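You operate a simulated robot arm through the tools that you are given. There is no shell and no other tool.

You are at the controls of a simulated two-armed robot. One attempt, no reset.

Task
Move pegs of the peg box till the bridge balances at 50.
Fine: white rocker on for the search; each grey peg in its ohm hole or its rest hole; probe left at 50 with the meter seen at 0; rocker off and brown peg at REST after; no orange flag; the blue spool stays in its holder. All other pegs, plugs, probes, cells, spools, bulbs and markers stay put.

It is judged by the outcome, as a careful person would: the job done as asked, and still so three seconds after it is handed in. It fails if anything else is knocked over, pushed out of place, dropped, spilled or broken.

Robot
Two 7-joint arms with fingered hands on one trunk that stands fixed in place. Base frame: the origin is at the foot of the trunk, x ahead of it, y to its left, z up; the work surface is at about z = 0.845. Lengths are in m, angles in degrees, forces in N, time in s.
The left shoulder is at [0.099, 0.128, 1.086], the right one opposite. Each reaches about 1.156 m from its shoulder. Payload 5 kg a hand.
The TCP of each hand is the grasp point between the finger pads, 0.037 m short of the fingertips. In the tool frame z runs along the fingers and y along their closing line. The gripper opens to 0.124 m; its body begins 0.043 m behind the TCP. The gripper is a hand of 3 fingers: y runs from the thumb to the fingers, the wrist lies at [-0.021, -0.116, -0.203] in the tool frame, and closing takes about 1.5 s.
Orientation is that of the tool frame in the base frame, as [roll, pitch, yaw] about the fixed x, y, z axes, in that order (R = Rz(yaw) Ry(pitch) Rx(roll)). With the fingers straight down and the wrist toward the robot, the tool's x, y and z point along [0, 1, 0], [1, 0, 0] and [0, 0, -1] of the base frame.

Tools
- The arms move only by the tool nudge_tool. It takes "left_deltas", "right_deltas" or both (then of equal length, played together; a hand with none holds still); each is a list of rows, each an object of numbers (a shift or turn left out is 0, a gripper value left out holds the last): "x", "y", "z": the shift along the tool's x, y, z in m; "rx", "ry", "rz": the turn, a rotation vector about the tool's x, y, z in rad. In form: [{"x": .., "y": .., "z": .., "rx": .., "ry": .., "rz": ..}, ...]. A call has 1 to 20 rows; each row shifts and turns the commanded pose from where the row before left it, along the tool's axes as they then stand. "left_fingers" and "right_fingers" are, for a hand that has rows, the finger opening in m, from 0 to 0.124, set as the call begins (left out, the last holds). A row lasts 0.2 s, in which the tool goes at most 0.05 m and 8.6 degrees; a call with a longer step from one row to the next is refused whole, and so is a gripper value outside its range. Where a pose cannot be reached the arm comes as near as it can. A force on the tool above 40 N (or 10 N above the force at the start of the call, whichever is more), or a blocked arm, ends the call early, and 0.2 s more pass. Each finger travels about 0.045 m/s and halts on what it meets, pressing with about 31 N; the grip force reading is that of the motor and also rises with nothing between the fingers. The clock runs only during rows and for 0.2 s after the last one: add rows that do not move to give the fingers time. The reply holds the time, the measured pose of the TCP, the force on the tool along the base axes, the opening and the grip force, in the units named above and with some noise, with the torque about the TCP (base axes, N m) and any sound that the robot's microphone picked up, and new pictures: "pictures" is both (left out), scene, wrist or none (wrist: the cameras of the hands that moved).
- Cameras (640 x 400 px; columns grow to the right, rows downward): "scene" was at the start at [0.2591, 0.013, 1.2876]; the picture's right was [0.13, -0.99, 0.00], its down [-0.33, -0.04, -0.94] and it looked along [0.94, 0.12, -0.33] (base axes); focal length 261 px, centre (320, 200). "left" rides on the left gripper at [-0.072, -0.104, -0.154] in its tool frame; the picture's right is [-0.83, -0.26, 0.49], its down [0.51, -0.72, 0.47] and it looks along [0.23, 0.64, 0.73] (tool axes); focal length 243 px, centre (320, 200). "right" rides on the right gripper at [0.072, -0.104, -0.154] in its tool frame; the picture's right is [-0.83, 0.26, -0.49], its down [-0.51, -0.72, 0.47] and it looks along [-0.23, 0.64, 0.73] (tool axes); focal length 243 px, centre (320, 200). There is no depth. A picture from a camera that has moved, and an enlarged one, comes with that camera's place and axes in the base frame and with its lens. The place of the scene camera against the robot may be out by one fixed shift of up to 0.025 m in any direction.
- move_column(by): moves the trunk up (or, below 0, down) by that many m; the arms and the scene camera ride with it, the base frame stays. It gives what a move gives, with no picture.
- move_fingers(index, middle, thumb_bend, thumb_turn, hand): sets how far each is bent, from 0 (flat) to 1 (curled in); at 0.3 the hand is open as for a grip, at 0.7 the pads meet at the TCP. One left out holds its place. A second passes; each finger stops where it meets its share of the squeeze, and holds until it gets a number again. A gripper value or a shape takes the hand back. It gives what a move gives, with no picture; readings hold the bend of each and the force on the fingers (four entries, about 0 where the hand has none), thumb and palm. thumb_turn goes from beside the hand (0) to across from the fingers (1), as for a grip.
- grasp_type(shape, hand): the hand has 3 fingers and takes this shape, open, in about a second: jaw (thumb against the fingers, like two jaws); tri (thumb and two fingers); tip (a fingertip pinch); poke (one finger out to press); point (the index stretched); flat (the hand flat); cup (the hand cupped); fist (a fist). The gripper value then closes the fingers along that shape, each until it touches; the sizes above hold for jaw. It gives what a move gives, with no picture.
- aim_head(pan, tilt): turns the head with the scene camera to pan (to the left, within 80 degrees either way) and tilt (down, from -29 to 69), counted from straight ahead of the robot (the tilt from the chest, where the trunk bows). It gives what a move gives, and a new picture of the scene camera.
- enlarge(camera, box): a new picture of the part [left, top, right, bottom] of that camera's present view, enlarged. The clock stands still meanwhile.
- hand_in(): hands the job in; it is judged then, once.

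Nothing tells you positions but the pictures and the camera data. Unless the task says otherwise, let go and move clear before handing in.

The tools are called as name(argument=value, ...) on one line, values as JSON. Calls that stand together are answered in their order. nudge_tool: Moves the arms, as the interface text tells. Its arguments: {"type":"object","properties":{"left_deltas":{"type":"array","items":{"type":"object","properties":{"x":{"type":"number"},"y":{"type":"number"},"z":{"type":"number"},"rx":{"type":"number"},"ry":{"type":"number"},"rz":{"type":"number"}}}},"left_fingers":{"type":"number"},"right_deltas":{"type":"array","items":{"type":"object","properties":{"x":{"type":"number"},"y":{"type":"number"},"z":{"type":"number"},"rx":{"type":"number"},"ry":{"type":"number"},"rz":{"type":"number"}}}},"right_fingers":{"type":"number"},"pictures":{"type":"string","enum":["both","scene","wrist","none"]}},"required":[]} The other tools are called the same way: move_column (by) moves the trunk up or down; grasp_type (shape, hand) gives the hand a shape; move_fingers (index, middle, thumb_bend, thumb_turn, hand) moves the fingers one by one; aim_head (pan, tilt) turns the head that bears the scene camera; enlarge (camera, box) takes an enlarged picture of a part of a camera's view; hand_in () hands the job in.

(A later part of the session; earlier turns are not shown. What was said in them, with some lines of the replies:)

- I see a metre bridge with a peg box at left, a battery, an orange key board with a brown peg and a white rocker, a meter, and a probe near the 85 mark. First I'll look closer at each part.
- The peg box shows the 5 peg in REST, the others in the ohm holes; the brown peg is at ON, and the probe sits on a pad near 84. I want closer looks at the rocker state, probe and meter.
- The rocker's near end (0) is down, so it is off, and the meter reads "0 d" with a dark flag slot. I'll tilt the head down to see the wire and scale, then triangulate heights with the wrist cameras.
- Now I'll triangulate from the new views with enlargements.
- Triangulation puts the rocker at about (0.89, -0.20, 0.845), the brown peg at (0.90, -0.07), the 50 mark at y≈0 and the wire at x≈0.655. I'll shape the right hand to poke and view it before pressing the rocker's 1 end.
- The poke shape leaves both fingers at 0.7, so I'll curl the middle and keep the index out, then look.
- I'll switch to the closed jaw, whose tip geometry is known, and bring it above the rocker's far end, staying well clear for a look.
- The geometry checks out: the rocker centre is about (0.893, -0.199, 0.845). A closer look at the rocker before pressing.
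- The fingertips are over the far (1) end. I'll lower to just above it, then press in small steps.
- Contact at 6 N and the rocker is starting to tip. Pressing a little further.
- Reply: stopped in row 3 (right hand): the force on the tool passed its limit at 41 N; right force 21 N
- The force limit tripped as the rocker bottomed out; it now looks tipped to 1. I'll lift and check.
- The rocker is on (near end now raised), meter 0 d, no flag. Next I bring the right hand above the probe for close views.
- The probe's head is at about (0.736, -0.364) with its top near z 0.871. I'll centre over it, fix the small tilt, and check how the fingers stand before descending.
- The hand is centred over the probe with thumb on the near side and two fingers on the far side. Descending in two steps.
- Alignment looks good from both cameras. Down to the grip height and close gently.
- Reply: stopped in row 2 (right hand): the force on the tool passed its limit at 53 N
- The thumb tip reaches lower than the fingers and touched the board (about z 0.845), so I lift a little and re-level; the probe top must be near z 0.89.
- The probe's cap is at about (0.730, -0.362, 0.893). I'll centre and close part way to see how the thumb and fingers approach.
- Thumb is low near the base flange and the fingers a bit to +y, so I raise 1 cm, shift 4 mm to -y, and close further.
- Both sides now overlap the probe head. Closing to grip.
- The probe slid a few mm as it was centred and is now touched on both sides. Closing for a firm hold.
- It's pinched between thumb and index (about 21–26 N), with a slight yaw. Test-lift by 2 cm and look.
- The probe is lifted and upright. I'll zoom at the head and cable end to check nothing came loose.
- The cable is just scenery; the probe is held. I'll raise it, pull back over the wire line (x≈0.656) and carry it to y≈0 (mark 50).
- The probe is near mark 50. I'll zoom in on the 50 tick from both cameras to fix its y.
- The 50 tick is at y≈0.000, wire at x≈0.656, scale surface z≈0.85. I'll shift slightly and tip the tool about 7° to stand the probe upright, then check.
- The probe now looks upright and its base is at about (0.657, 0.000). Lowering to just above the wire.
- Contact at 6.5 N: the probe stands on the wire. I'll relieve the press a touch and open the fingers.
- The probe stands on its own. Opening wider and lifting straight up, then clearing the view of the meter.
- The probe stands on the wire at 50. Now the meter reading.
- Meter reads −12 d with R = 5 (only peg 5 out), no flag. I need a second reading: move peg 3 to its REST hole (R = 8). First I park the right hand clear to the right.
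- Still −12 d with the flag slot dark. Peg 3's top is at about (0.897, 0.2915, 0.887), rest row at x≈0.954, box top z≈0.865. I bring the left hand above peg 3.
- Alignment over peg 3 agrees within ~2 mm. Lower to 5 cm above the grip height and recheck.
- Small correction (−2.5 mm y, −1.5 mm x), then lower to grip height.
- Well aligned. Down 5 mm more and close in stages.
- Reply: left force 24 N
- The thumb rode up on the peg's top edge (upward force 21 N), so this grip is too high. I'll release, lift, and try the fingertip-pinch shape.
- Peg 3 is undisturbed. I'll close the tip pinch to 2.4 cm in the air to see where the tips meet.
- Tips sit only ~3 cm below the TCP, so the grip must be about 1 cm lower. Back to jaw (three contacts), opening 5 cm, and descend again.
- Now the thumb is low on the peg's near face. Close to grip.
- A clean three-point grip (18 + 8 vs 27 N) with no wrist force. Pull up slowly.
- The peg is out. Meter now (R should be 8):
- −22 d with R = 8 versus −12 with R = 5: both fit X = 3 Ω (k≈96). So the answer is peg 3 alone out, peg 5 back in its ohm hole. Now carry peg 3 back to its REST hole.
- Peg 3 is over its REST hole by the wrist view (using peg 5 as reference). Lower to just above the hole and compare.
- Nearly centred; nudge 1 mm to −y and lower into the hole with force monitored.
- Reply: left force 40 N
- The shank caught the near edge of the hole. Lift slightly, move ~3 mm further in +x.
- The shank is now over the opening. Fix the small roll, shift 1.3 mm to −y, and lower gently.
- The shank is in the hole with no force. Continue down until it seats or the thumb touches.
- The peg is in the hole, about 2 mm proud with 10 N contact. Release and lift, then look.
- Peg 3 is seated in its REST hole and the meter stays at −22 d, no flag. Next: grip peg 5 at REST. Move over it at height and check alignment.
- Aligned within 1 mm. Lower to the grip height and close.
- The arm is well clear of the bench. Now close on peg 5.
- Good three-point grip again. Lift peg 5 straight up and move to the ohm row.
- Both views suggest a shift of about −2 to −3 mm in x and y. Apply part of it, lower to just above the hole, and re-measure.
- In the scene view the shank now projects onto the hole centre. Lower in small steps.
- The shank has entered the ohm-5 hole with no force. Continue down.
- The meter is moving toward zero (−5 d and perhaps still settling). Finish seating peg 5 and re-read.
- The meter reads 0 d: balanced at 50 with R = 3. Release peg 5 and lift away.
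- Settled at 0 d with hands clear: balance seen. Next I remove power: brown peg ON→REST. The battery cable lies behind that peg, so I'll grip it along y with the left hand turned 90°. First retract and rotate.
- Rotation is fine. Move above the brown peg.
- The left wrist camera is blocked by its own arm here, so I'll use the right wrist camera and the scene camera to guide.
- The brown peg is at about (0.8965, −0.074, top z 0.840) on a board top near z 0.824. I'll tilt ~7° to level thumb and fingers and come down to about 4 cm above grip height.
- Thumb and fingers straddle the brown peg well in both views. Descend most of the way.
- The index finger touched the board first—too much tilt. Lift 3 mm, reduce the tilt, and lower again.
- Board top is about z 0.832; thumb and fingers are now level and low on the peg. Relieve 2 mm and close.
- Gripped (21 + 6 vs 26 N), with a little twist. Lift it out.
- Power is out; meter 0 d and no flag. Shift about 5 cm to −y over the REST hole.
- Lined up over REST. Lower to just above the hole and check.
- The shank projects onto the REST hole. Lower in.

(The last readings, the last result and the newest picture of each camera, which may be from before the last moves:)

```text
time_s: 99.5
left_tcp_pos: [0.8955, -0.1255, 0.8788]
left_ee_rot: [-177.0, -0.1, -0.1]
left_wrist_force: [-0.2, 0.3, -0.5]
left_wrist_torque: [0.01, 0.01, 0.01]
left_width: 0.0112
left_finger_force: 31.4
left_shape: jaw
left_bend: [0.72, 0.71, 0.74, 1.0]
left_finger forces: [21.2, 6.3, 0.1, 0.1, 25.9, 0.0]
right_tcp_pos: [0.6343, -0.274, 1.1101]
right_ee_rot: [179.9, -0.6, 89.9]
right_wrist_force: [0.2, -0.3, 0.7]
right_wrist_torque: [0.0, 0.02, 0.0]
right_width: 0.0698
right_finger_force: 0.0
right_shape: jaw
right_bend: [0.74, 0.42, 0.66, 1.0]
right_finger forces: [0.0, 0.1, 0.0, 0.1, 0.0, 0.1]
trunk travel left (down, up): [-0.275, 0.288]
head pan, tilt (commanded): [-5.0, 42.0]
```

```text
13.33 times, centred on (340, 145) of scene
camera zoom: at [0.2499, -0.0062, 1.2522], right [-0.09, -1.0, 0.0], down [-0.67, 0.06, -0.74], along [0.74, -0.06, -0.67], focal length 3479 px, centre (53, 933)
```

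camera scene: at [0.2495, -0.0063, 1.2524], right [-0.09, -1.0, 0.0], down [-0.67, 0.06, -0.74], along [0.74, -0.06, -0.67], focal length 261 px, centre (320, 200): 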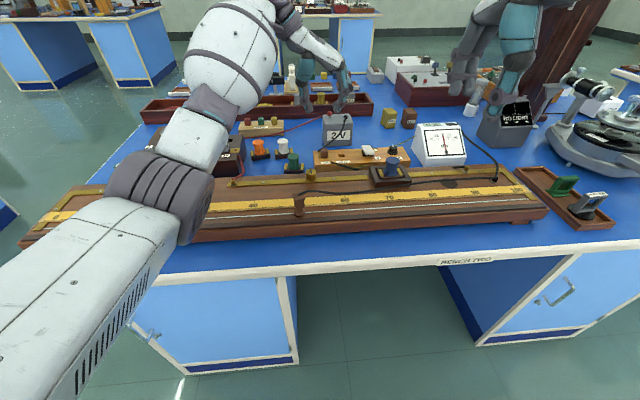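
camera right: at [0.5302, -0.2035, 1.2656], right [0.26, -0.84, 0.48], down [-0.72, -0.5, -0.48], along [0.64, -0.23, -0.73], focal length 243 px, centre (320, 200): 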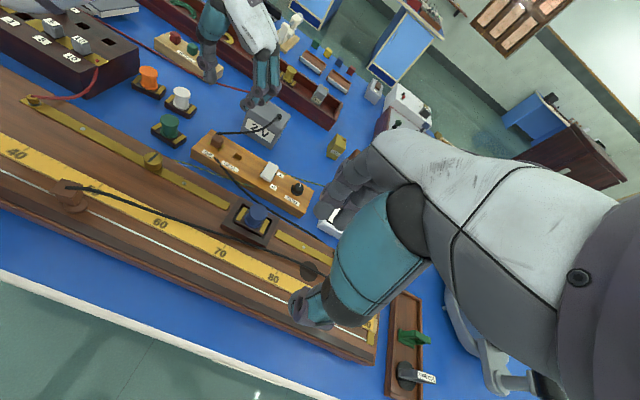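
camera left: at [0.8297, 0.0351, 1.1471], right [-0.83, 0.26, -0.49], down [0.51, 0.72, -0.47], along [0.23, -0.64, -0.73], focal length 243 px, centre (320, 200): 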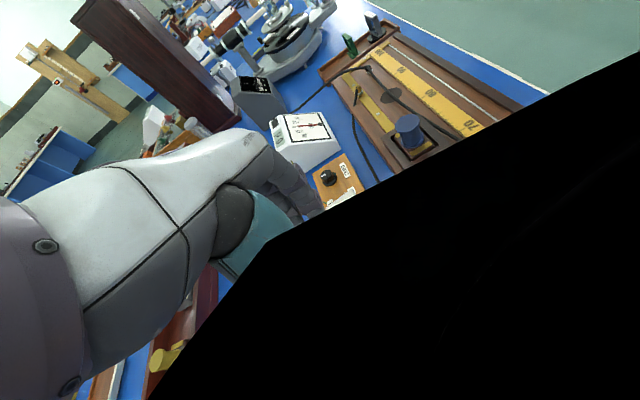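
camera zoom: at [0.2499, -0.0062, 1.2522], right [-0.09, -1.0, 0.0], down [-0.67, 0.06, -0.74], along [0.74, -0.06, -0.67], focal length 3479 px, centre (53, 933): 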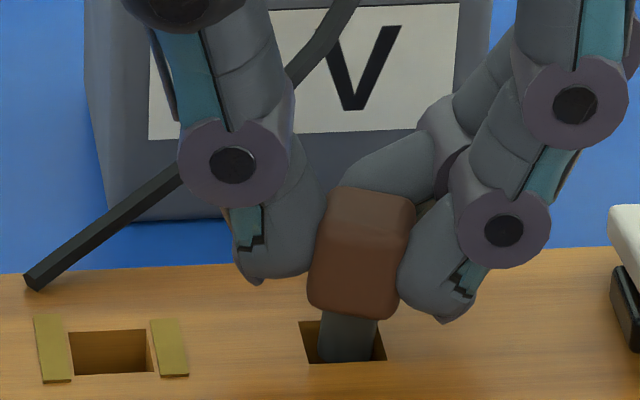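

The shank is inside. Continue until seated.

nudge_tool(left_deltas=[{"z": 0.003, "y": 0.0001}, {"z": 0.002, "y": 0.0001}, {"z": 0.0015, "y": 0.0001}, {"z": 0.001}, {}], pictures="none")

enlarge(camera="scene", box=[325, 130, 355, 160])

```text
time_s: 100.7
left_tcp_pos: [0.8954, -0.1264, 0.8728]
left_ee_rot: [-177.1, -0.2, -0.1]
left_wrist_force: [0.1, 0.0, -0.2]
left_wrist_torque: [0.02, 0.0, -0.02]
left_width: 0.0115
left_finger_force: 31.6
left_shape: jaw
left_bend: [0.72, 0.71, 0.74, 1.0]
left_finger forces: [21.3, 6.4, 0.1, 0.0, 26.0, 0.0]
right_tcp_pos: [0.6348, -0.2747, 1.1093]
right_ee_rot: [179.9, -0.6, 89.9]
right_wrist_force: [0.7, -0.3, -0.4]
right_wrist_torque: [0.02, -0.01, 0.0]
right_width: 0.0695
right_finger_force: 0.1
right_shape: jaw
right_bend: [0.74, 0.42, 0.66, 1.0]
right_finger forces: [0.0, 0.0, 0.2, 0.0, 0.0, 0.0]
trunk travel left (down, up): [-0.275, 0.288]
head pan, tilt (commanded): [-5.0, 42.0]
```

```text
13.33 times, centred on (340, 145) of scene
camera zoom: at [0.2499, -0.0062, 1.2522], right [-0.09, -1.0, 0.0], down [-0.67, 0.06, -0.74], along [0.74, -0.06, -0.67], focal length 3479 px, centre (53, 933)
```

zoom: 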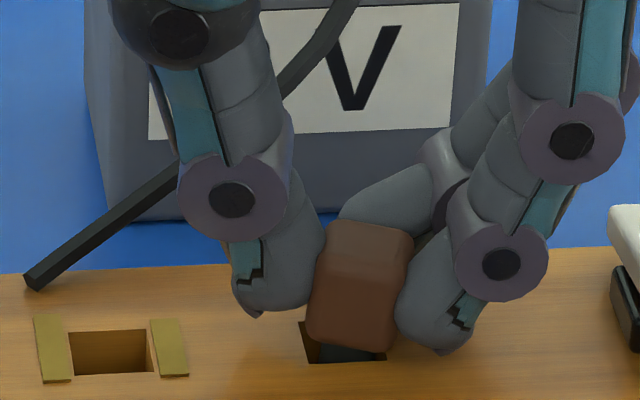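

nudge_tool(left_deltas=[{"z": 0.001}, {"z": 0.001}, {}], pictures="none")

nudge_tool(left_deltas=[{}, {}, {}, {}], left_fingers=0.045, pictures="none")

enlarge(camera="scene", box=[325, 130, 355, 160])

enlarge(camera="right", box=[210, 110, 260, 160])

```text
time_s: 101.5
left_tcp_pos: [0.8945, -0.1267, 0.8712]
left_ee_rot: [-177.2, -0.1, 0.0]
left_wrist_force: [0.6, -0.6, 2.0]
left_wrist_torque: [-0.02, 0.03, -0.04]
left_width: 0.0114
left_finger_force: 31.5
left_shape: jaw
left_bend: [0.72, 0.71, 0.74, 1.0]
left_finger forces: [21.2, 6.6, 0.0, 0.0, 26.3, 0.1]
right_tcp_pos: [0.6349, -0.2748, 1.1108]
right_ee_rot: [179.9, -0.6, 90.0]
right_wrist_force: [-0.7, -0.4, 0.3]
right_wrist_torque: [-0.02, -0.03, -0.03]
right_width: 0.0701
right_finger_force: 0.1
right_shape: jaw
right_bend: [0.74, 0.42, 0.66, 1.0]
right_finger forces: [0.1, 0.0, 0.0, 0.1, 0.0, 0.0]
trunk travel left (down, up): [-0.275, 0.288]
head pan, tilt (commanded): [-5.0, 42.0]
```

```text
time_s: 102.5
left_tcp_pos: [0.8947, -0.1267, 0.8712]
left_ee_rot: [-177.0, 0.0, 0.0]
left_wrist_force: [0.8, 0.3, -0.2]
left_wrist_torque: [-0.01, -0.01, -0.02]
left_width: 0.0443
left_finger_force: 0.0
left_shape: jaw
left_bend: [0.74, 0.51, 0.73, 1.0]
left_finger forces: [0.1, 0.0, 0.0, 0.1, 0.0, 0.0]
right_tcp_pos: [0.6336, -0.2748, 1.1113]
right_ee_rot: [179.9, -0.5, 90.0]
right_wrist_force: [0.7, 0.6, 0.1]
right_wrist_torque: [0.0, 0.0, 0.0]
right_width: 0.0694
right_finger_force: 0.0
right_shape: jaw
right_bend: [0.74, 0.42, 0.66, 1.0]
right_finger forces: [0.1, 0.0, 0.0, 0.0, 0.0, 0.1]
trunk travel left (down, up): [-0.275, 0.288]
head pan, tilt (commanded): [-5.0, 42.0]
```

```text
13.33 times, centred on (340, 145) of scene
camera zoom: at [0.2499, -0.0062, 1.2522], right [-0.09, -1.0, 0.0], down [-0.67, 0.06, -0.74], along [0.74, -0.06, -0.67], focal length 3479 px, centre (53, 933)
```

zoom: 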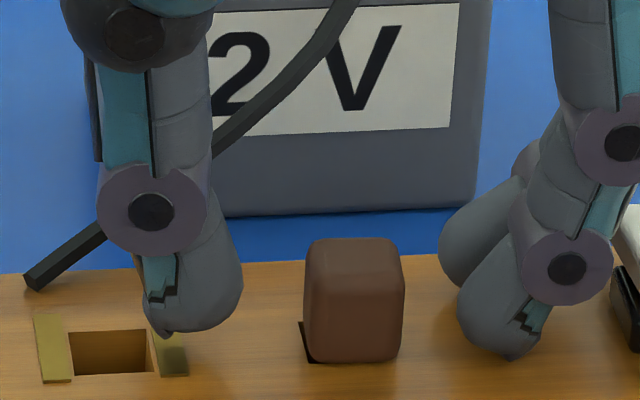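

```text
8.00 times, centred on (235, 135) of right
camera zoom: at [0.5301, -0.2036, 1.2657], right [0.26, -0.84, 0.48], down [-0.72, -0.5, -0.48], along [0.64, -0.23, -0.73], focal length 1941 px, centre (1000, 720)
```

zoom: 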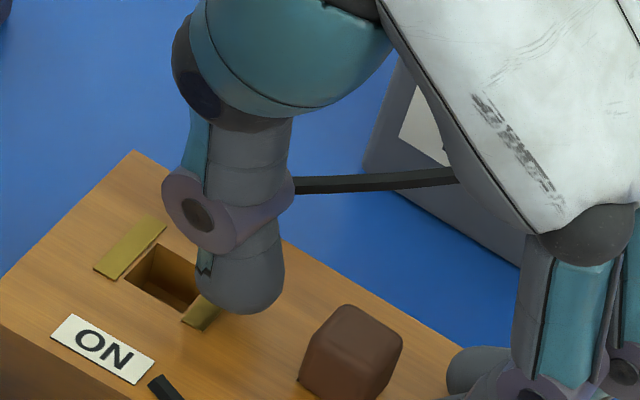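

The brown peg stands seated in REST. Raise the left hand straight up and retract.

nudge_tool(left_deltas=[{"z": -0.015, "y": -0.0007}, {"z": -0.03, "y": -0.0015}, {"z": -0.04, "y": -0.002}, {"z": -0.045, "y": -0.002}, {"z": -0.045, "y": -0.002, "rx": -0.05}, {"z": -0.045}, {}], left_fingers=0.045, pictures="scene")

enlarge(camera="scene", box=[300, 110, 480, 200])

```text
time_s: 104.1
left_tcp_pos: [0.8948, -0.1293, 1.0901]
left_ee_rot: [-180.0, 0.0, 0.0]
left_wrist_force: [-0.7, -0.3, -0.7]
left_wrist_torque: [-0.02, -0.01, 0.01]
left_width: 0.0447
left_finger_force: 0.0
left_shape: jaw
left_bend: [0.74, 0.51, 0.73, 1.0]
left_finger forces: [0.1, 0.0, 0.1, 0.1, 0.0, 0.0]
right_tcp_pos: [0.6348, -0.2751, 1.1106]
right_ee_rot: [180.0, -0.6, 89.9]
right_wrist_force: [-0.1, -0.2, 0.2]
right_wrist_torque: [-0.03, 0.01, 0.02]
right_width: 0.0696
right_finger_force: 0.1
right_shape: jaw
right_bend: [0.74, 0.42, 0.66, 1.0]
right_finger forces: [0.0, 0.0, 0.0, 0.0, 0.1, 0.1]
trunk travel left (down, up): [-0.275, 0.288]
head pan, tilt (commanded): [-5.0, 42.0]
camera scene: at [0.251, -0.006, 1.2519], right [-0.09, -1.0, 0.0], down [-0.67, 0.06, -0.74], along [0.74, -0.06, -0.67], focal length 261 px, centre (320, 200)
```

scene: 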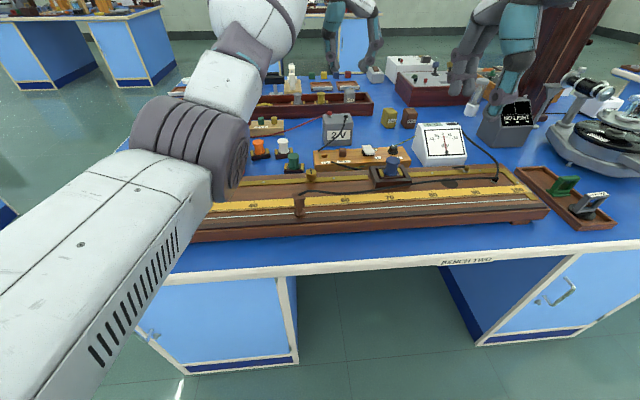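

```text
3.56 times, centred on (390, 155) of scene
camera zoom: at [0.251, -0.006, 1.2519], right [-0.09, -1.0, 0.0], down [-0.67, 0.06, -0.74], along [0.74, -0.06, -0.67], focal length 928 px, centre (71, 360)
```

zoom: 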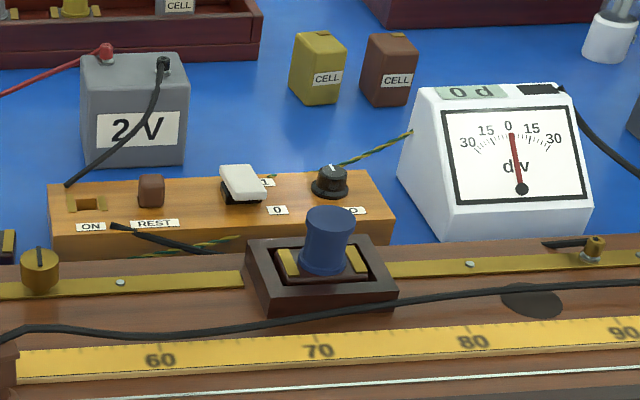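

All as wanted there. Return the left arm to its side, turning it back.

nudge_tool(left_deltas=[{"x": -0.02, "y": -0.042}, {"x": -0.02, "y": -0.042}, {"x": -0.02, "y": -0.042}, {"x": -0.02, "y": -0.042}, {"x": -0.02, "y": -0.042}, {"x": -0.02, "y": -0.042}, {"x": -0.02, "y": -0.042}, {"y": -0.042}], pictures="none")

nudge_tool(left_deltas=[{"rz": -0.1428}, {"rz": -0.1428}, {"rz": -0.1428}, {"rz": -0.1428}, {"rz": -0.1428}, {"rz": -0.1428}, {"rz": -0.1428}, {"rz": -0.1428}, {"rz": -0.1428}, {"rz": -0.1428}, {"rz": -0.1428}, {"x": 0.03}, {"x": 0.03}], pictures="both")

```text
time_s: 105.9
left_tcp_pos: [0.7516, 0.2088, 1.0918]
left_ee_rot: [179.9, 0.0, 0.0]
left_wrist_force: [0.0, -0.6, -0.6]
left_wrist_torque: [-0.03, 0.0, 0.02]
left_width: 0.0448
left_finger_force: 0.0
left_shape: jaw
left_bend: [0.74, 0.51, 0.73, 1.0]
left_finger forces: [0.1, 0.0, 0.0, 0.0, 0.2, 0.0]
right_tcp_pos: [0.6338, -0.2737, 1.112]
right_ee_rot: [179.9, -0.6, 89.9]
right_wrist_force: [-0.5, -0.5, -0.5]
right_wrist_torque: [-0.01, 0.01, 0.02]
right_width: 0.0695
right_finger_force: 0.1
right_shape: jaw
right_bend: [0.74, 0.42, 0.66, 1.0]
right_finger forces: [0.1, 0.1, 0.0, 0.0, 0.1, 0.0]
trunk travel left (down, up): [-0.275, 0.288]
head pan, tilt (commanded): [-5.0, 42.0]
```

```text
time_s: 108.7
left_tcp_pos: [0.7529, 0.2682, 1.0899]
left_ee_rot: [179.9, -0.1, 90.0]
left_wrist_force: [0.9, 0.1, 0.3]
left_wrist_torque: [-0.01, -0.03, 0.0]
left_width: 0.0447
left_finger_force: 0.1
left_shape: jaw
left_bend: [0.74, 0.51, 0.73, 1.0]
left_finger forces: [0.0, 0.1, 0.0, 0.0, 0.0, 0.0]
right_tcp_pos: [0.6347, -0.275, 1.1108]
right_ee_rot: [179.9, -0.6, 89.8]
right_wrist_force: [0.3, -0.6, -0.6]
right_wrist_torque: [0.01, 0.0, 0.04]
right_width: 0.0697
right_finger_force: 0.0
right_shape: jaw
right_bend: [0.74, 0.42, 0.66, 1.0]
right_finger forces: [0.1, 0.0, 0.1, 0.0, 0.0, 0.0]
trunk travel left (down, up): [-0.275, 0.288]
head pan, tilt (commanded): [-5.0, 42.0]
camera scene: at [0.2499, -0.006, 1.2522], right [-0.09, -1.0, 0.0], down [-0.67, 0.06, -0.74], along [0.74, -0.07, -0.67], focal length 261 px, centre (320, 200)
camera left: at [0.6496, 0.1969, 1.2425], right [-0.26, -0.83, -0.49], down [-0.72, 0.51, -0.47], along [0.64, 0.23, -0.73], focal length 243 px, centre (320, 200)
```

scene: 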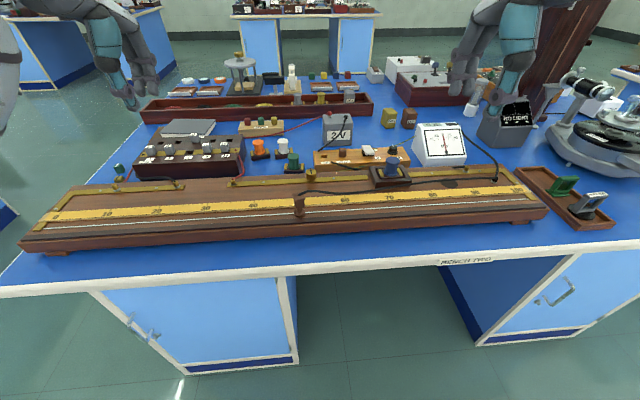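
left: 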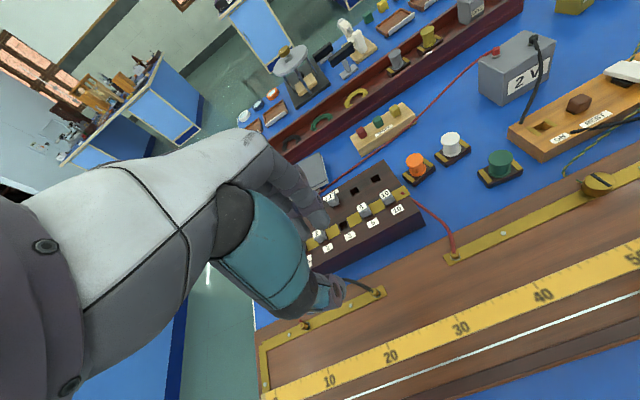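

Left arm is parked. Now the rocker: close the right hand and bring it above the rocker's near (0) end.

nudge_tool(right_deltas=[{"y": 0.0403, "x": 0.0125}, {"y": 0.0403, "x": 0.0125}, {"y": 0.0403, "x": 0.0125}, {"y": 0.0403, "x": 0.0125}, {"y": 0.0403, "x": 0.0125}, {"y": 0.0403, "x": 0.0125}, {"z": 0.04}, {"z": 0.04}, {"z": 0.04}, {"z": 0.035}, {}], right_fingers=0.0, pictures="both")

enlarge(camera="right", box=[220, 210, 380, 330])

enlarge(camera="scene", box=[330, 110, 450, 190])

```text
time_s: 111.1
left_tcp_pos: [0.753, 0.2671, 1.0901]
left_ee_rot: [179.9, -0.1, 90.0]
left_wrist_force: [0.3, 0.2, 0.3]
left_wrist_torque: [0.01, -0.01, 0.0]
left_width: 0.0447
left_finger_force: 0.0
left_shape: jaw
left_bend: [0.74, 0.51, 0.73, 1.0]
left_finger forces: [0.0, 0.0, 0.1, 0.1, 0.0, 0.0]
right_tcp_pos: [0.8811, -0.1968, 0.9565]
right_ee_rot: [179.9, -0.7, 89.7]
right_wrist_force: [0.1, 0.0, 0.5]
right_wrist_torque: [-0.03, 0.01, 0.0]
right_width: 0.0
right_finger_force: 31.0
right_shape: jaw
right_bend: [0.7, 0.7, 0.56, 1.0]
right_finger forces: [0.1, 0.1, 0.0, 0.0, 0.0, 0.1]
trunk travel left (down, up): [-0.275, 0.288]
head pan, tilt (commanded): [-5.0, 42.0]
camera scene: at [0.2495, -0.0058, 1.2524], right [-0.09, -1.0, 0.0], down [-0.67, 0.06, -0.74], along [0.74, -0.07, -0.67], focal length 261 px, centre (320, 200)
camera right: at [0.7765, -0.1263, 1.1111], right [0.26, -0.84, 0.48], down [-0.72, -0.5, -0.48], along [0.64, -0.23, -0.73], focal length 243 px, centre (320, 200)
```

scene: 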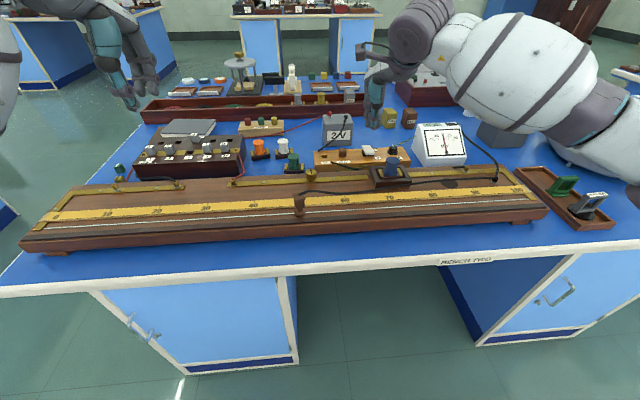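
right: 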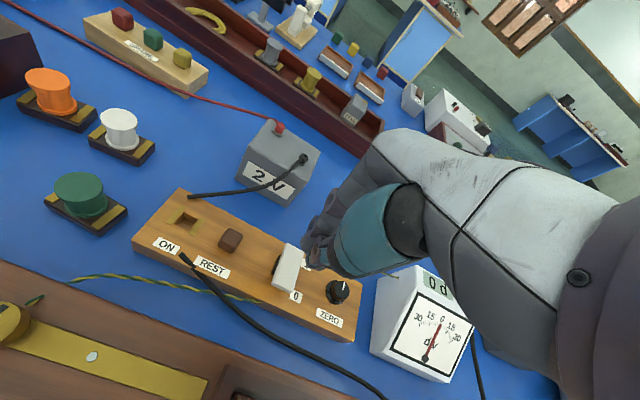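

```text
3.33 times, centred on (300, 270) of right
camera zoom: at [0.7765, -0.1263, 1.1111], right [0.26, -0.84, 0.48], down [-0.72, -0.5, -0.48], along [0.64, -0.23, -0.73], focal length 809 px, centre (387, -33)
```

zoom: 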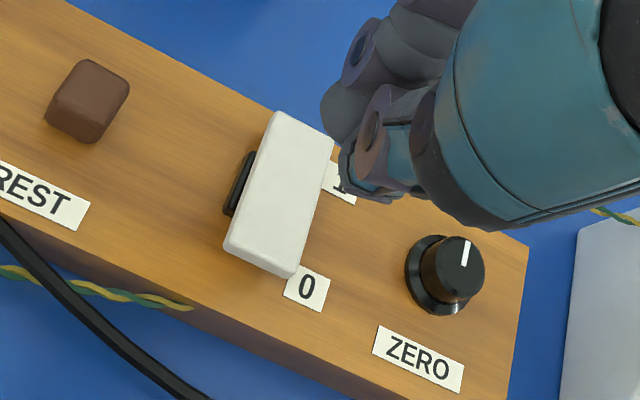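

```text
5.00 times, centred on (390, 150) of scene
camera zoom: at [0.2495, -0.0058, 1.2524], right [-0.09, -1.0, 0.0], down [-0.67, 0.06, -0.74], along [0.74, -0.07, -0.67], focal length 1305 px, centre (-30, 450)
```

zoom: 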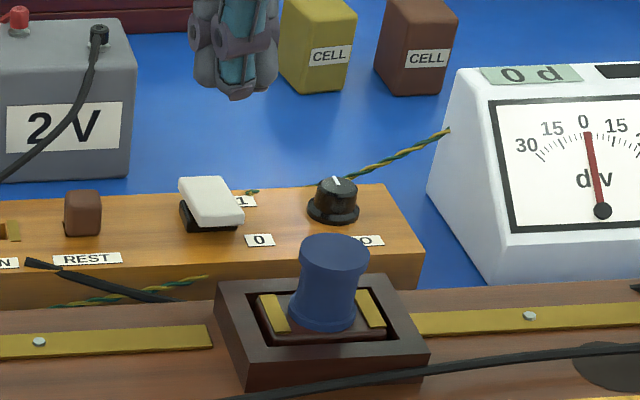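

nudge_tool(right_deltas=[{"y": -0.005, "z": 0.025}, {"z": 0.025}, {}], pictures="none")

enlarge(camera="right", box=[240, 210, 400, 310])

enlarge(camera="scene", box=[340, 110, 430, 180])

```text
time_s: 111.9
left_tcp_pos: [0.753, 0.2672, 1.0898]
left_ee_rot: [179.9, 0.0, 90.0]
left_wrist_force: [0.1, 0.7, -0.6]
left_wrist_torque: [0.02, -0.02, 0.0]
left_width: 0.0447
left_finger_force: 0.1
left_shape: jaw
left_bend: [0.74, 0.51, 0.73, 1.0]
left_finger forces: [0.0, 0.0, 0.0, 0.0, 0.0, 0.0]
right_tcp_pos: [0.8755, -0.1977, 0.9052]
right_ee_rot: [180.0, -0.6, 89.8]
right_wrist_force: [-0.3, -0.6, 0.1]
right_wrist_torque: [0.04, 0.0, -0.01]
right_width: 0.0002
right_finger_force: 31.2
right_shape: jaw
right_bend: [0.7, 0.7, 0.56, 1.0]
right_finger forces: [0.0, 0.0, 0.0, 0.0, 0.0, 0.0]
trunk travel left (down, up): [-0.275, 0.288]
head pan, tilt (commanded): [-5.0, 42.0]
```

```text
4.00 times, centred on (320, 260) of right
camera zoom: at [0.771, -0.1265, 1.0605], right [0.26, -0.84, 0.48], down [-0.72, -0.5, -0.48], along [0.64, -0.23, -0.73], focal length 970 px, centre (320, -40)
```

zoom: 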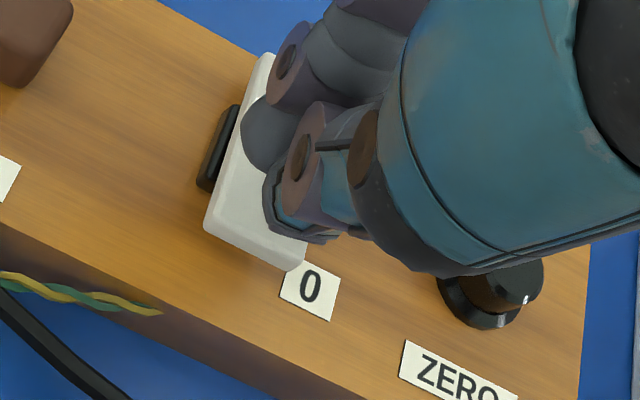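

```text
5.71 times, centred on (385, 145) of scene
camera zoom: at [0.2496, -0.006, 1.2523], right [-0.09, -1.0, 0.0], down [-0.67, 0.06, -0.74], along [0.74, -0.06, -0.67], focal length 1491 px, centre (-51, 514)
```

zoom: 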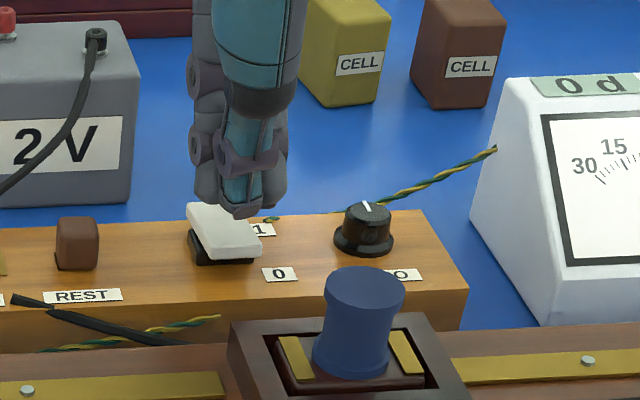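

Press down in small steps on the near (0) end.

nudge_tool(right_deltas=[{"x": 0.002, "z": 0.008}, {"z": 0.005}, {"z": 0.004}, {"z": 0.003}, {}], pictures="none")

enlarge(camera="scene", box=[340, 110, 430, 180])

```text
time_s: 113.1
left_tcp_pos: [0.7524, 0.2677, 1.0904]
left_ee_rot: [179.8, 0.1, 90.0]
left_wrist_force: [-0.5, 0.7, 0.0]
left_wrist_torque: [-0.02, -0.03, -0.01]
left_width: 0.0448
left_finger_force: 0.0
left_shape: jaw
left_bend: [0.74, 0.51, 0.73, 1.0]
left_finger forces: [0.1, 0.0, 0.0, 0.1, 0.0, 0.0]
right_tcp_pos: [0.8744, -0.1974, 0.8856]
right_ee_rot: [179.9, -0.6, 89.8]
right_wrist_force: [-1.1, -0.9, 1.4]
right_wrist_torque: [0.0, 0.05, -0.02]
right_width: 0.0
right_finger_force: 31.6
right_shape: jaw
right_bend: [0.7, 0.7, 0.56, 1.0]
right_finger forces: [0.1, 0.1, 0.0, 0.0, 0.1, 0.0]
trunk travel left (down, up): [-0.275, 0.288]
head pan, tilt (commanded): [-5.0, 42.0]
```

```text
5.71 times, centred on (385, 145) of scene
camera zoom: at [0.2497, -0.0062, 1.2523], right [-0.09, -1.0, 0.0], down [-0.67, 0.06, -0.74], along [0.74, -0.06, -0.67], focal length 1491 px, centre (-51, 514)
```

zoom: 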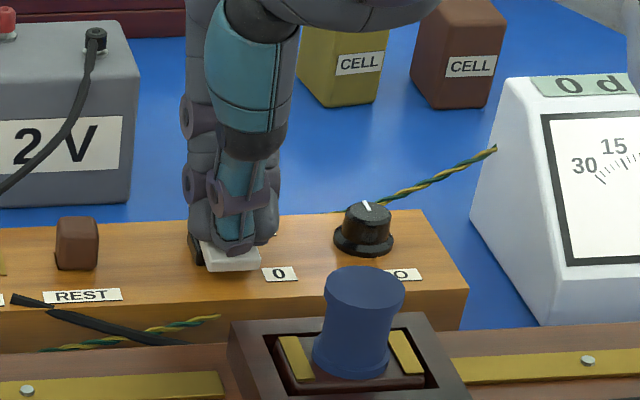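

nudge_tool(right_deltas=[{"z": 0.002}, {"z": 0.002}, {"z": 0.002}, {}], pictures="none")

enlarge(camera="scene", box=[340, 110, 430, 180])

enlarge(camera="right", box=[240, 210, 400, 310])

```text
time_s: 114.1
left_tcp_pos: [0.7498, 0.2681, 1.0916]
left_ee_rot: [179.9, -0.1, 90.0]
left_wrist_force: [-0.8, 1.1, 0.6]
left_wrist_torque: [-0.03, 0.03, -0.01]
left_width: 0.0447
left_finger_force: 0.1
left_shape: jaw
left_bend: [0.74, 0.51, 0.73, 1.0]
left_finger forces: [0.0, 0.0, 0.1, 0.1, 0.0, 0.0]
right_tcp_pos: [0.8746, -0.1972, 0.8847]
right_ee_rot: [179.5, -0.7, 89.8]
right_wrist_force: [3.8, -1.1, 29.2]
right_wrist_torque: [0.21, -0.47, -0.02]
right_width: 0.0
right_finger_force: 31.1
right_shape: jaw
right_bend: [0.7, 0.7, 0.56, 1.0]
right_finger forces: [0.1, 0.1, 0.1, 0.1, 0.0, 0.1]
trunk travel left (down, up): [-0.275, 0.288]
head pan, tilt (commanded): [-5.0, 42.0]
```

```text
5.71 times, centred on (385, 145) of scene
camera zoom: at [0.2468, -0.0057, 1.2531], right [-0.09, -1.0, 0.0], down [-0.66, 0.06, -0.74], along [0.74, -0.07, -0.67], focal length 1491 px, centre (-51, 514)
```

zoom: 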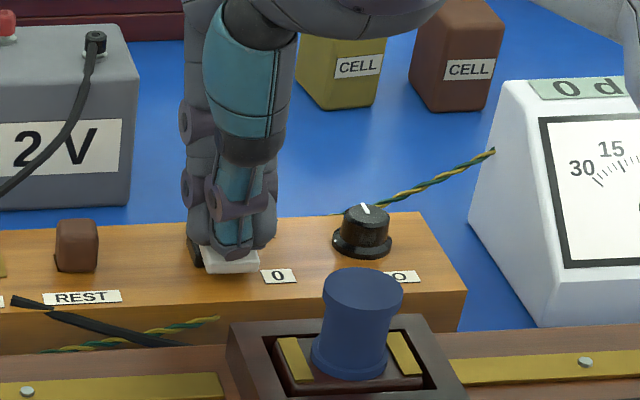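

```text
4.00 times, centred on (320, 260) of right
camera zoom: at [0.7689, -0.1252, 1.0389], right [0.26, -0.84, 0.48], down [-0.72, -0.5, -0.48], along [0.65, -0.22, -0.73], focal length 970 px, centre (320, -40)
```

zoom: 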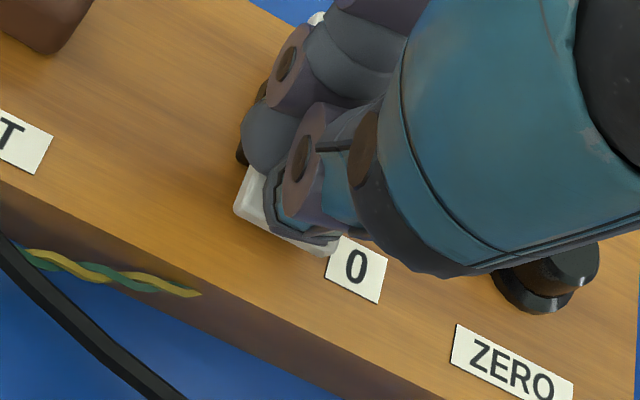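

29 N and bottomed out. Lift and check the rocker.

nudge_tool(right_deltas=[{"z": -0.03}, {"z": -0.04}, {"z": -0.04}, {"z": -0.04}, {}], pictures="none")

enlarge(camera="right", box=[220, 190, 380, 310])

enlarge(camera="scene", box=[330, 110, 450, 190])

```text
time_s: 115.3
left_tcp_pos: [0.7532, 0.2671, 1.0893]
left_ee_rot: [-180.0, 0.0, 90.0]
left_wrist_force: [-0.3, -0.2, 0.9]
left_wrist_torque: [0.0, 0.03, 0.01]
left_width: 0.0449
left_finger_force: 0.1
left_shape: jaw
left_bend: [0.74, 0.51, 0.73, 1.0]
left_finger forces: [0.0, 0.0, 0.0, 0.1, 0.0, 0.1]
right_tcp_pos: [0.8767, -0.203, 1.0275]
right_ee_rot: [-179.9, -0.6, 89.8]
right_wrist_force: [-0.3, -0.1, -0.1]
right_wrist_torque: [0.03, 0.0, 0.01]
right_width: 0.0001
right_finger_force: 30.9
right_shape: jaw
right_bend: [0.7, 0.7, 0.56, 1.0]
right_finger forces: [0.0, 0.1, 0.0, 0.0, 0.1, 0.1]
trunk travel left (down, up): [-0.275, 0.288]
head pan, tilt (commanded): [-5.0, 42.0]
```

```text
3.33 times, centred on (300, 250) of right
camera zoom: at [0.7728, -0.131, 1.1828], right [0.26, -0.84, 0.48], down [-0.72, -0.5, -0.48], along [0.64, -0.23, -0.73], focal length 809 px, centre (387, 33)
```

zoom: 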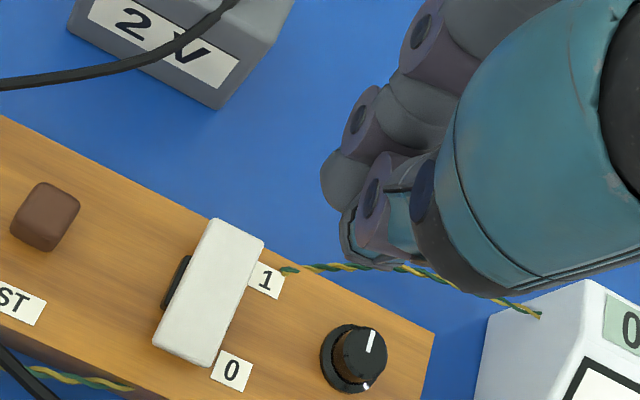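

```text
5.00 times, centred on (390, 150) of scene
camera zoom: at [0.2507, -0.0067, 1.252], right [-0.09, -1.0, 0.0], down [-0.67, 0.06, -0.74], along [0.74, -0.06, -0.67], focal length 1305 px, centre (-30, 450)
```

zoom: 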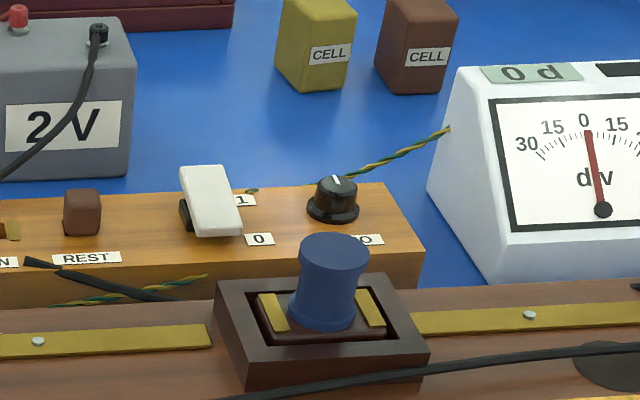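

The rocker is off (near end down). Retract the right arm clear and do a full final check.

nudge_tool(right_deltas=[{"z": -0.04}, {"z": -0.04}, {"y": -0.042, "x": -0.025}, {"y": -0.042, "x": -0.025}, {"y": -0.042, "x": -0.025}, {"y": -0.042, "x": -0.025}, {}], right_fingers=0.07, pictures="both")

enlarge(camera="scene", box=[390, 110, 530, 210])

enlarge(camera="scene", box=[280, 180, 320, 220])

enlarge(camera="scene", box=[120, 110, 260, 200])

enlarge(camera="scene", box=[240, 110, 420, 210])

```text
time_s: 116.9
left_tcp_pos: [0.7549, 0.2679, 1.0884]
left_ee_rot: [-180.0, 0.0, 90.0]
left_wrist_force: [0.3, -1.0, -0.1]
left_wrist_torque: [-0.02, 0.02, 0.0]
left_width: 0.0448
left_finger_force: 0.0
left_shape: jaw
left_bend: [0.74, 0.51, 0.73, 1.0]
left_finger forces: [0.1, 0.0, 0.1, 0.1, 0.0, 0.1]
right_tcp_pos: [0.7074, -0.2976, 1.1072]
right_ee_rot: [-180.0, -0.6, 89.9]
right_wrist_force: [0.8, -0.3, -0.6]
right_wrist_torque: [0.0, 0.0, 0.04]
right_width: 0.07
right_finger_force: 0.1
right_shape: jaw
right_bend: [0.73, 0.42, 0.66, 1.0]
right_finger forces: [0.1, 0.0, 0.0, 0.0, 0.0, 0.0]
trunk travel left (down, up): [-0.275, 0.288]
head pan, tilt (commanded): [-5.0, 42.0]
camera scene: at [0.2513, -0.0054, 1.2519], right [-0.09, -1.0, 0.0], down [-0.67, 0.06, -0.74], along [0.74, -0.07, -0.67], focal length 261 px, centre (320, 200)
camera right: at [0.6035, -0.227, 1.2619], right [0.26, -0.84, 0.48], down [-0.72, -0.5, -0.48], along [0.64, -0.23, -0.73], focal length 243 px, centre (320, 200)
```

scene: 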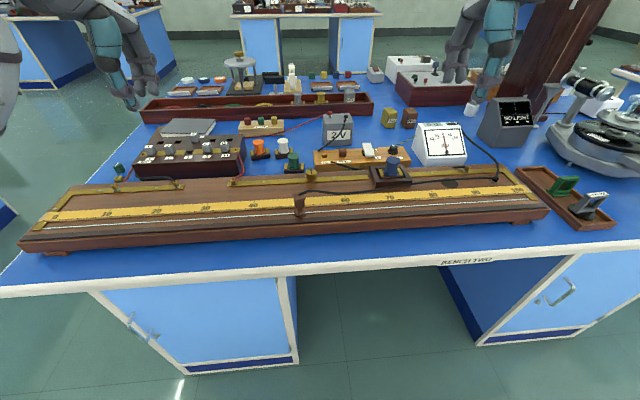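
right: 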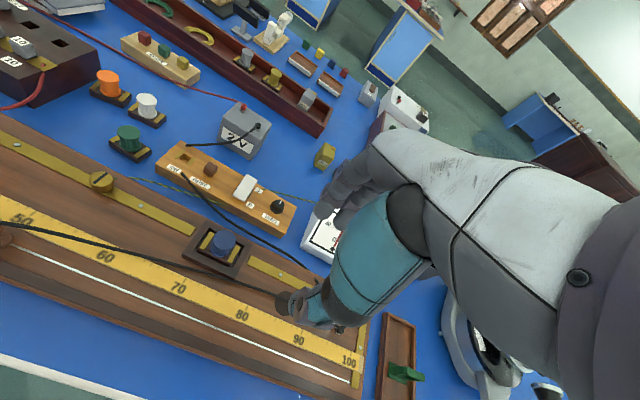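

```text
4.00 times, centred on (460, 160) of scene
camera zoom: at [0.2513, -0.0054, 1.2519], right [-0.09, -1.0, 0.0], down [-0.67, 0.06, -0.74], along [0.74, -0.07, -0.67], focal length 1044 px, centre (-240, 360)
```

zoom: 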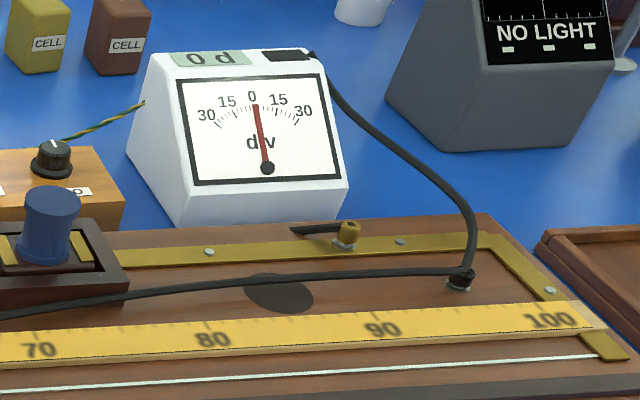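

```text
10.00 times, centred on (300, 200) of scene
camera zoom: at [0.2513, -0.0054, 1.2519], right [-0.09, -1.0, 0.0], down [-0.67, 0.06, -0.74], along [0.74, -0.07, -0.67], focal length 2610 px, centre (520, 200)
```

zoom: 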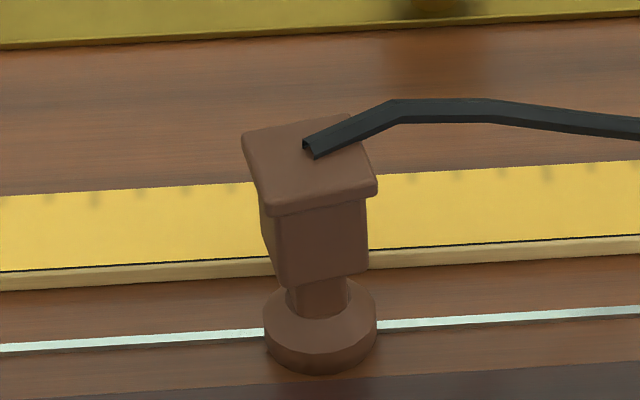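

```text
4.44 times, centred on (190, 155) of scene
camera zoom: at [0.2513, -0.0054, 1.2519], right [-0.09, -1.0, 0.0], down [-0.67, 0.06, -0.74], along [0.74, -0.07, -0.67], focal length 1160 px, centre (898, 400)
```

zoom: 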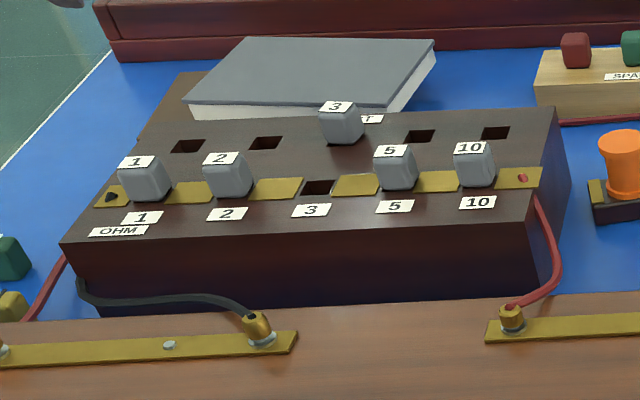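

```text
3.56 times, centred on (330, 160) of scene
camera zoom: at [0.2513, -0.0054, 1.2519], right [-0.09, -1.0, 0.0], down [-0.67, 0.06, -0.74], along [0.74, -0.07, -0.67], focal length 928 px, centre (284, 342)
```

zoom: 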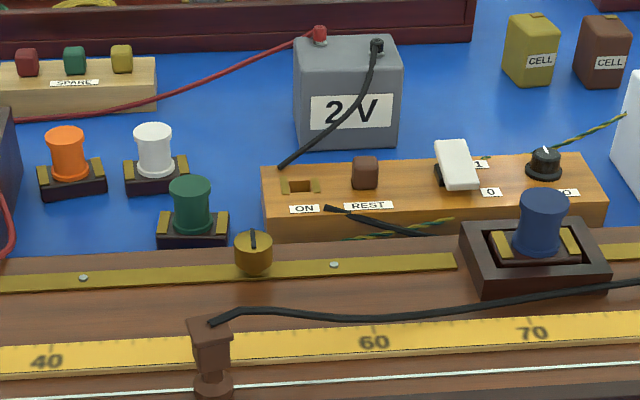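

Everything reads right: meter 0 d, no flag, brown peg at REST, rocker at 0, probe standing at 50. One last close look at peg 3 and the key board before handing in.

enlarge(camera="left", box=[310, 160, 430, 260])

enlarge(camera="right", box=[150, 120, 310, 240])

enlarge(camera="scene", box=[180, 120, 220, 150])

```text
4.00 times, centred on (370, 210) of left
camera zoom: at [0.6511, 0.1975, 1.2416], right [-0.26, -0.83, -0.49], down [-0.72, 0.51, -0.47], along [0.64, 0.23, -0.73], focal length 970 px, centre (120, 160)
```

zoom: 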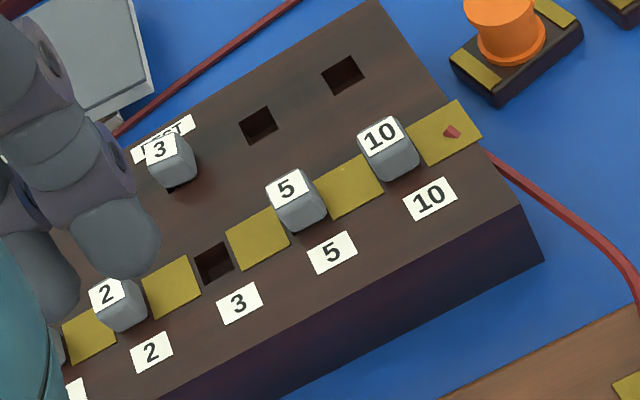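

```text
3.33 times, centred on (230, 180) of right
camera zoom: at [0.6035, -0.227, 1.2619], right [0.26, -0.84, 0.48], down [-0.72, -0.5, -0.48], along [0.64, -0.23, -0.73], focal length 809 px, centre (620, 267)
```

zoom: 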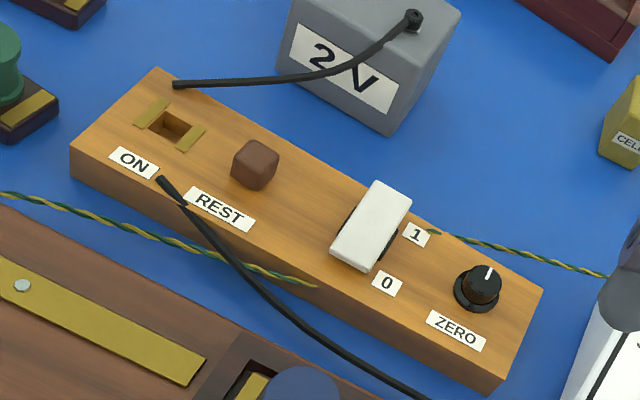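

```text
13.33 times, centred on (200, 135) of scene
camera zoom: at [0.2513, -0.0054, 1.2519], right [-0.09, -1.0, 0.0], down [-0.67, 0.06, -0.74], along [0.74, -0.07, -0.67], focal length 3479 px, centre (1920, 1067)
```

zoom: 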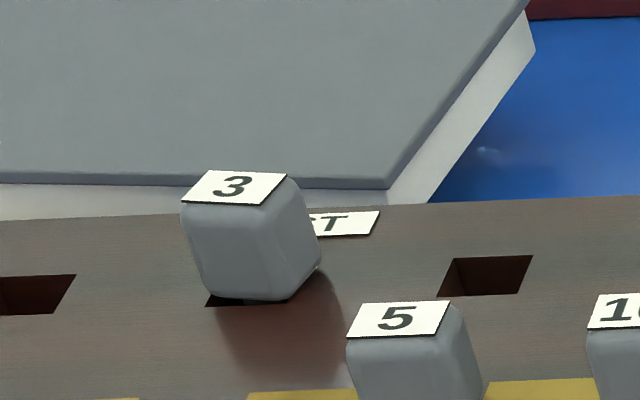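

Every point checks out:
- The meter read 0 d with the probe at 50 while the rocker was on, and no orange flag shows.
- Peg 3 is in its REST hole, and pegs 1, 2, 5 and 10 are in their ohm holes.
- The brown peg is at REST and the rocker is at 0.
- The blue spool is in its holder, and both hands are clear.

I'm handing the job in.

hand_in()

```text
The job is handed in.
```

I balanced the bridge at 50 and handed the job in. The meter read 0 d with only peg 3 out of its ohm hole, which makes the blue spool 3 Ω. No orange flag showed at any point.

How I found it, with the white rocker on and the probe at 50:

| Pegs out | Resistance | Meter |
|---|---|---|
| 5 | 5 Ω | −12 d |
| 5 and 3 | 8 Ω | −22 d |
| 3 | 3 Ω | 0 d |

How the bench stands now:

- **Grey pegs:** peg 3 is in its REST hole. Pegs 1, 2, 5 and 10 are in their ohm holes. Peg 3 is turned slightly and sits toward the far side of its hole, but is seated.
- **Probe:** it stands on the wire about 1 mm from the 50 mark (roughly 49.9).
- **Power:** I moved the brown peg to REST first, then switched the rocker off.
- **Blue spool:** still in its holder.

While moving things, three contacts went beyond a light touch:

- A thumb touched the board and tripped the force limit while I lined up on the probe.
- My first grip on peg 3 slipped onto its top edge.
- Peg 3 caught the edge of its REST hole once before going in.

In the last pictures nothing was knocked over or displaced, and both hands were clear.
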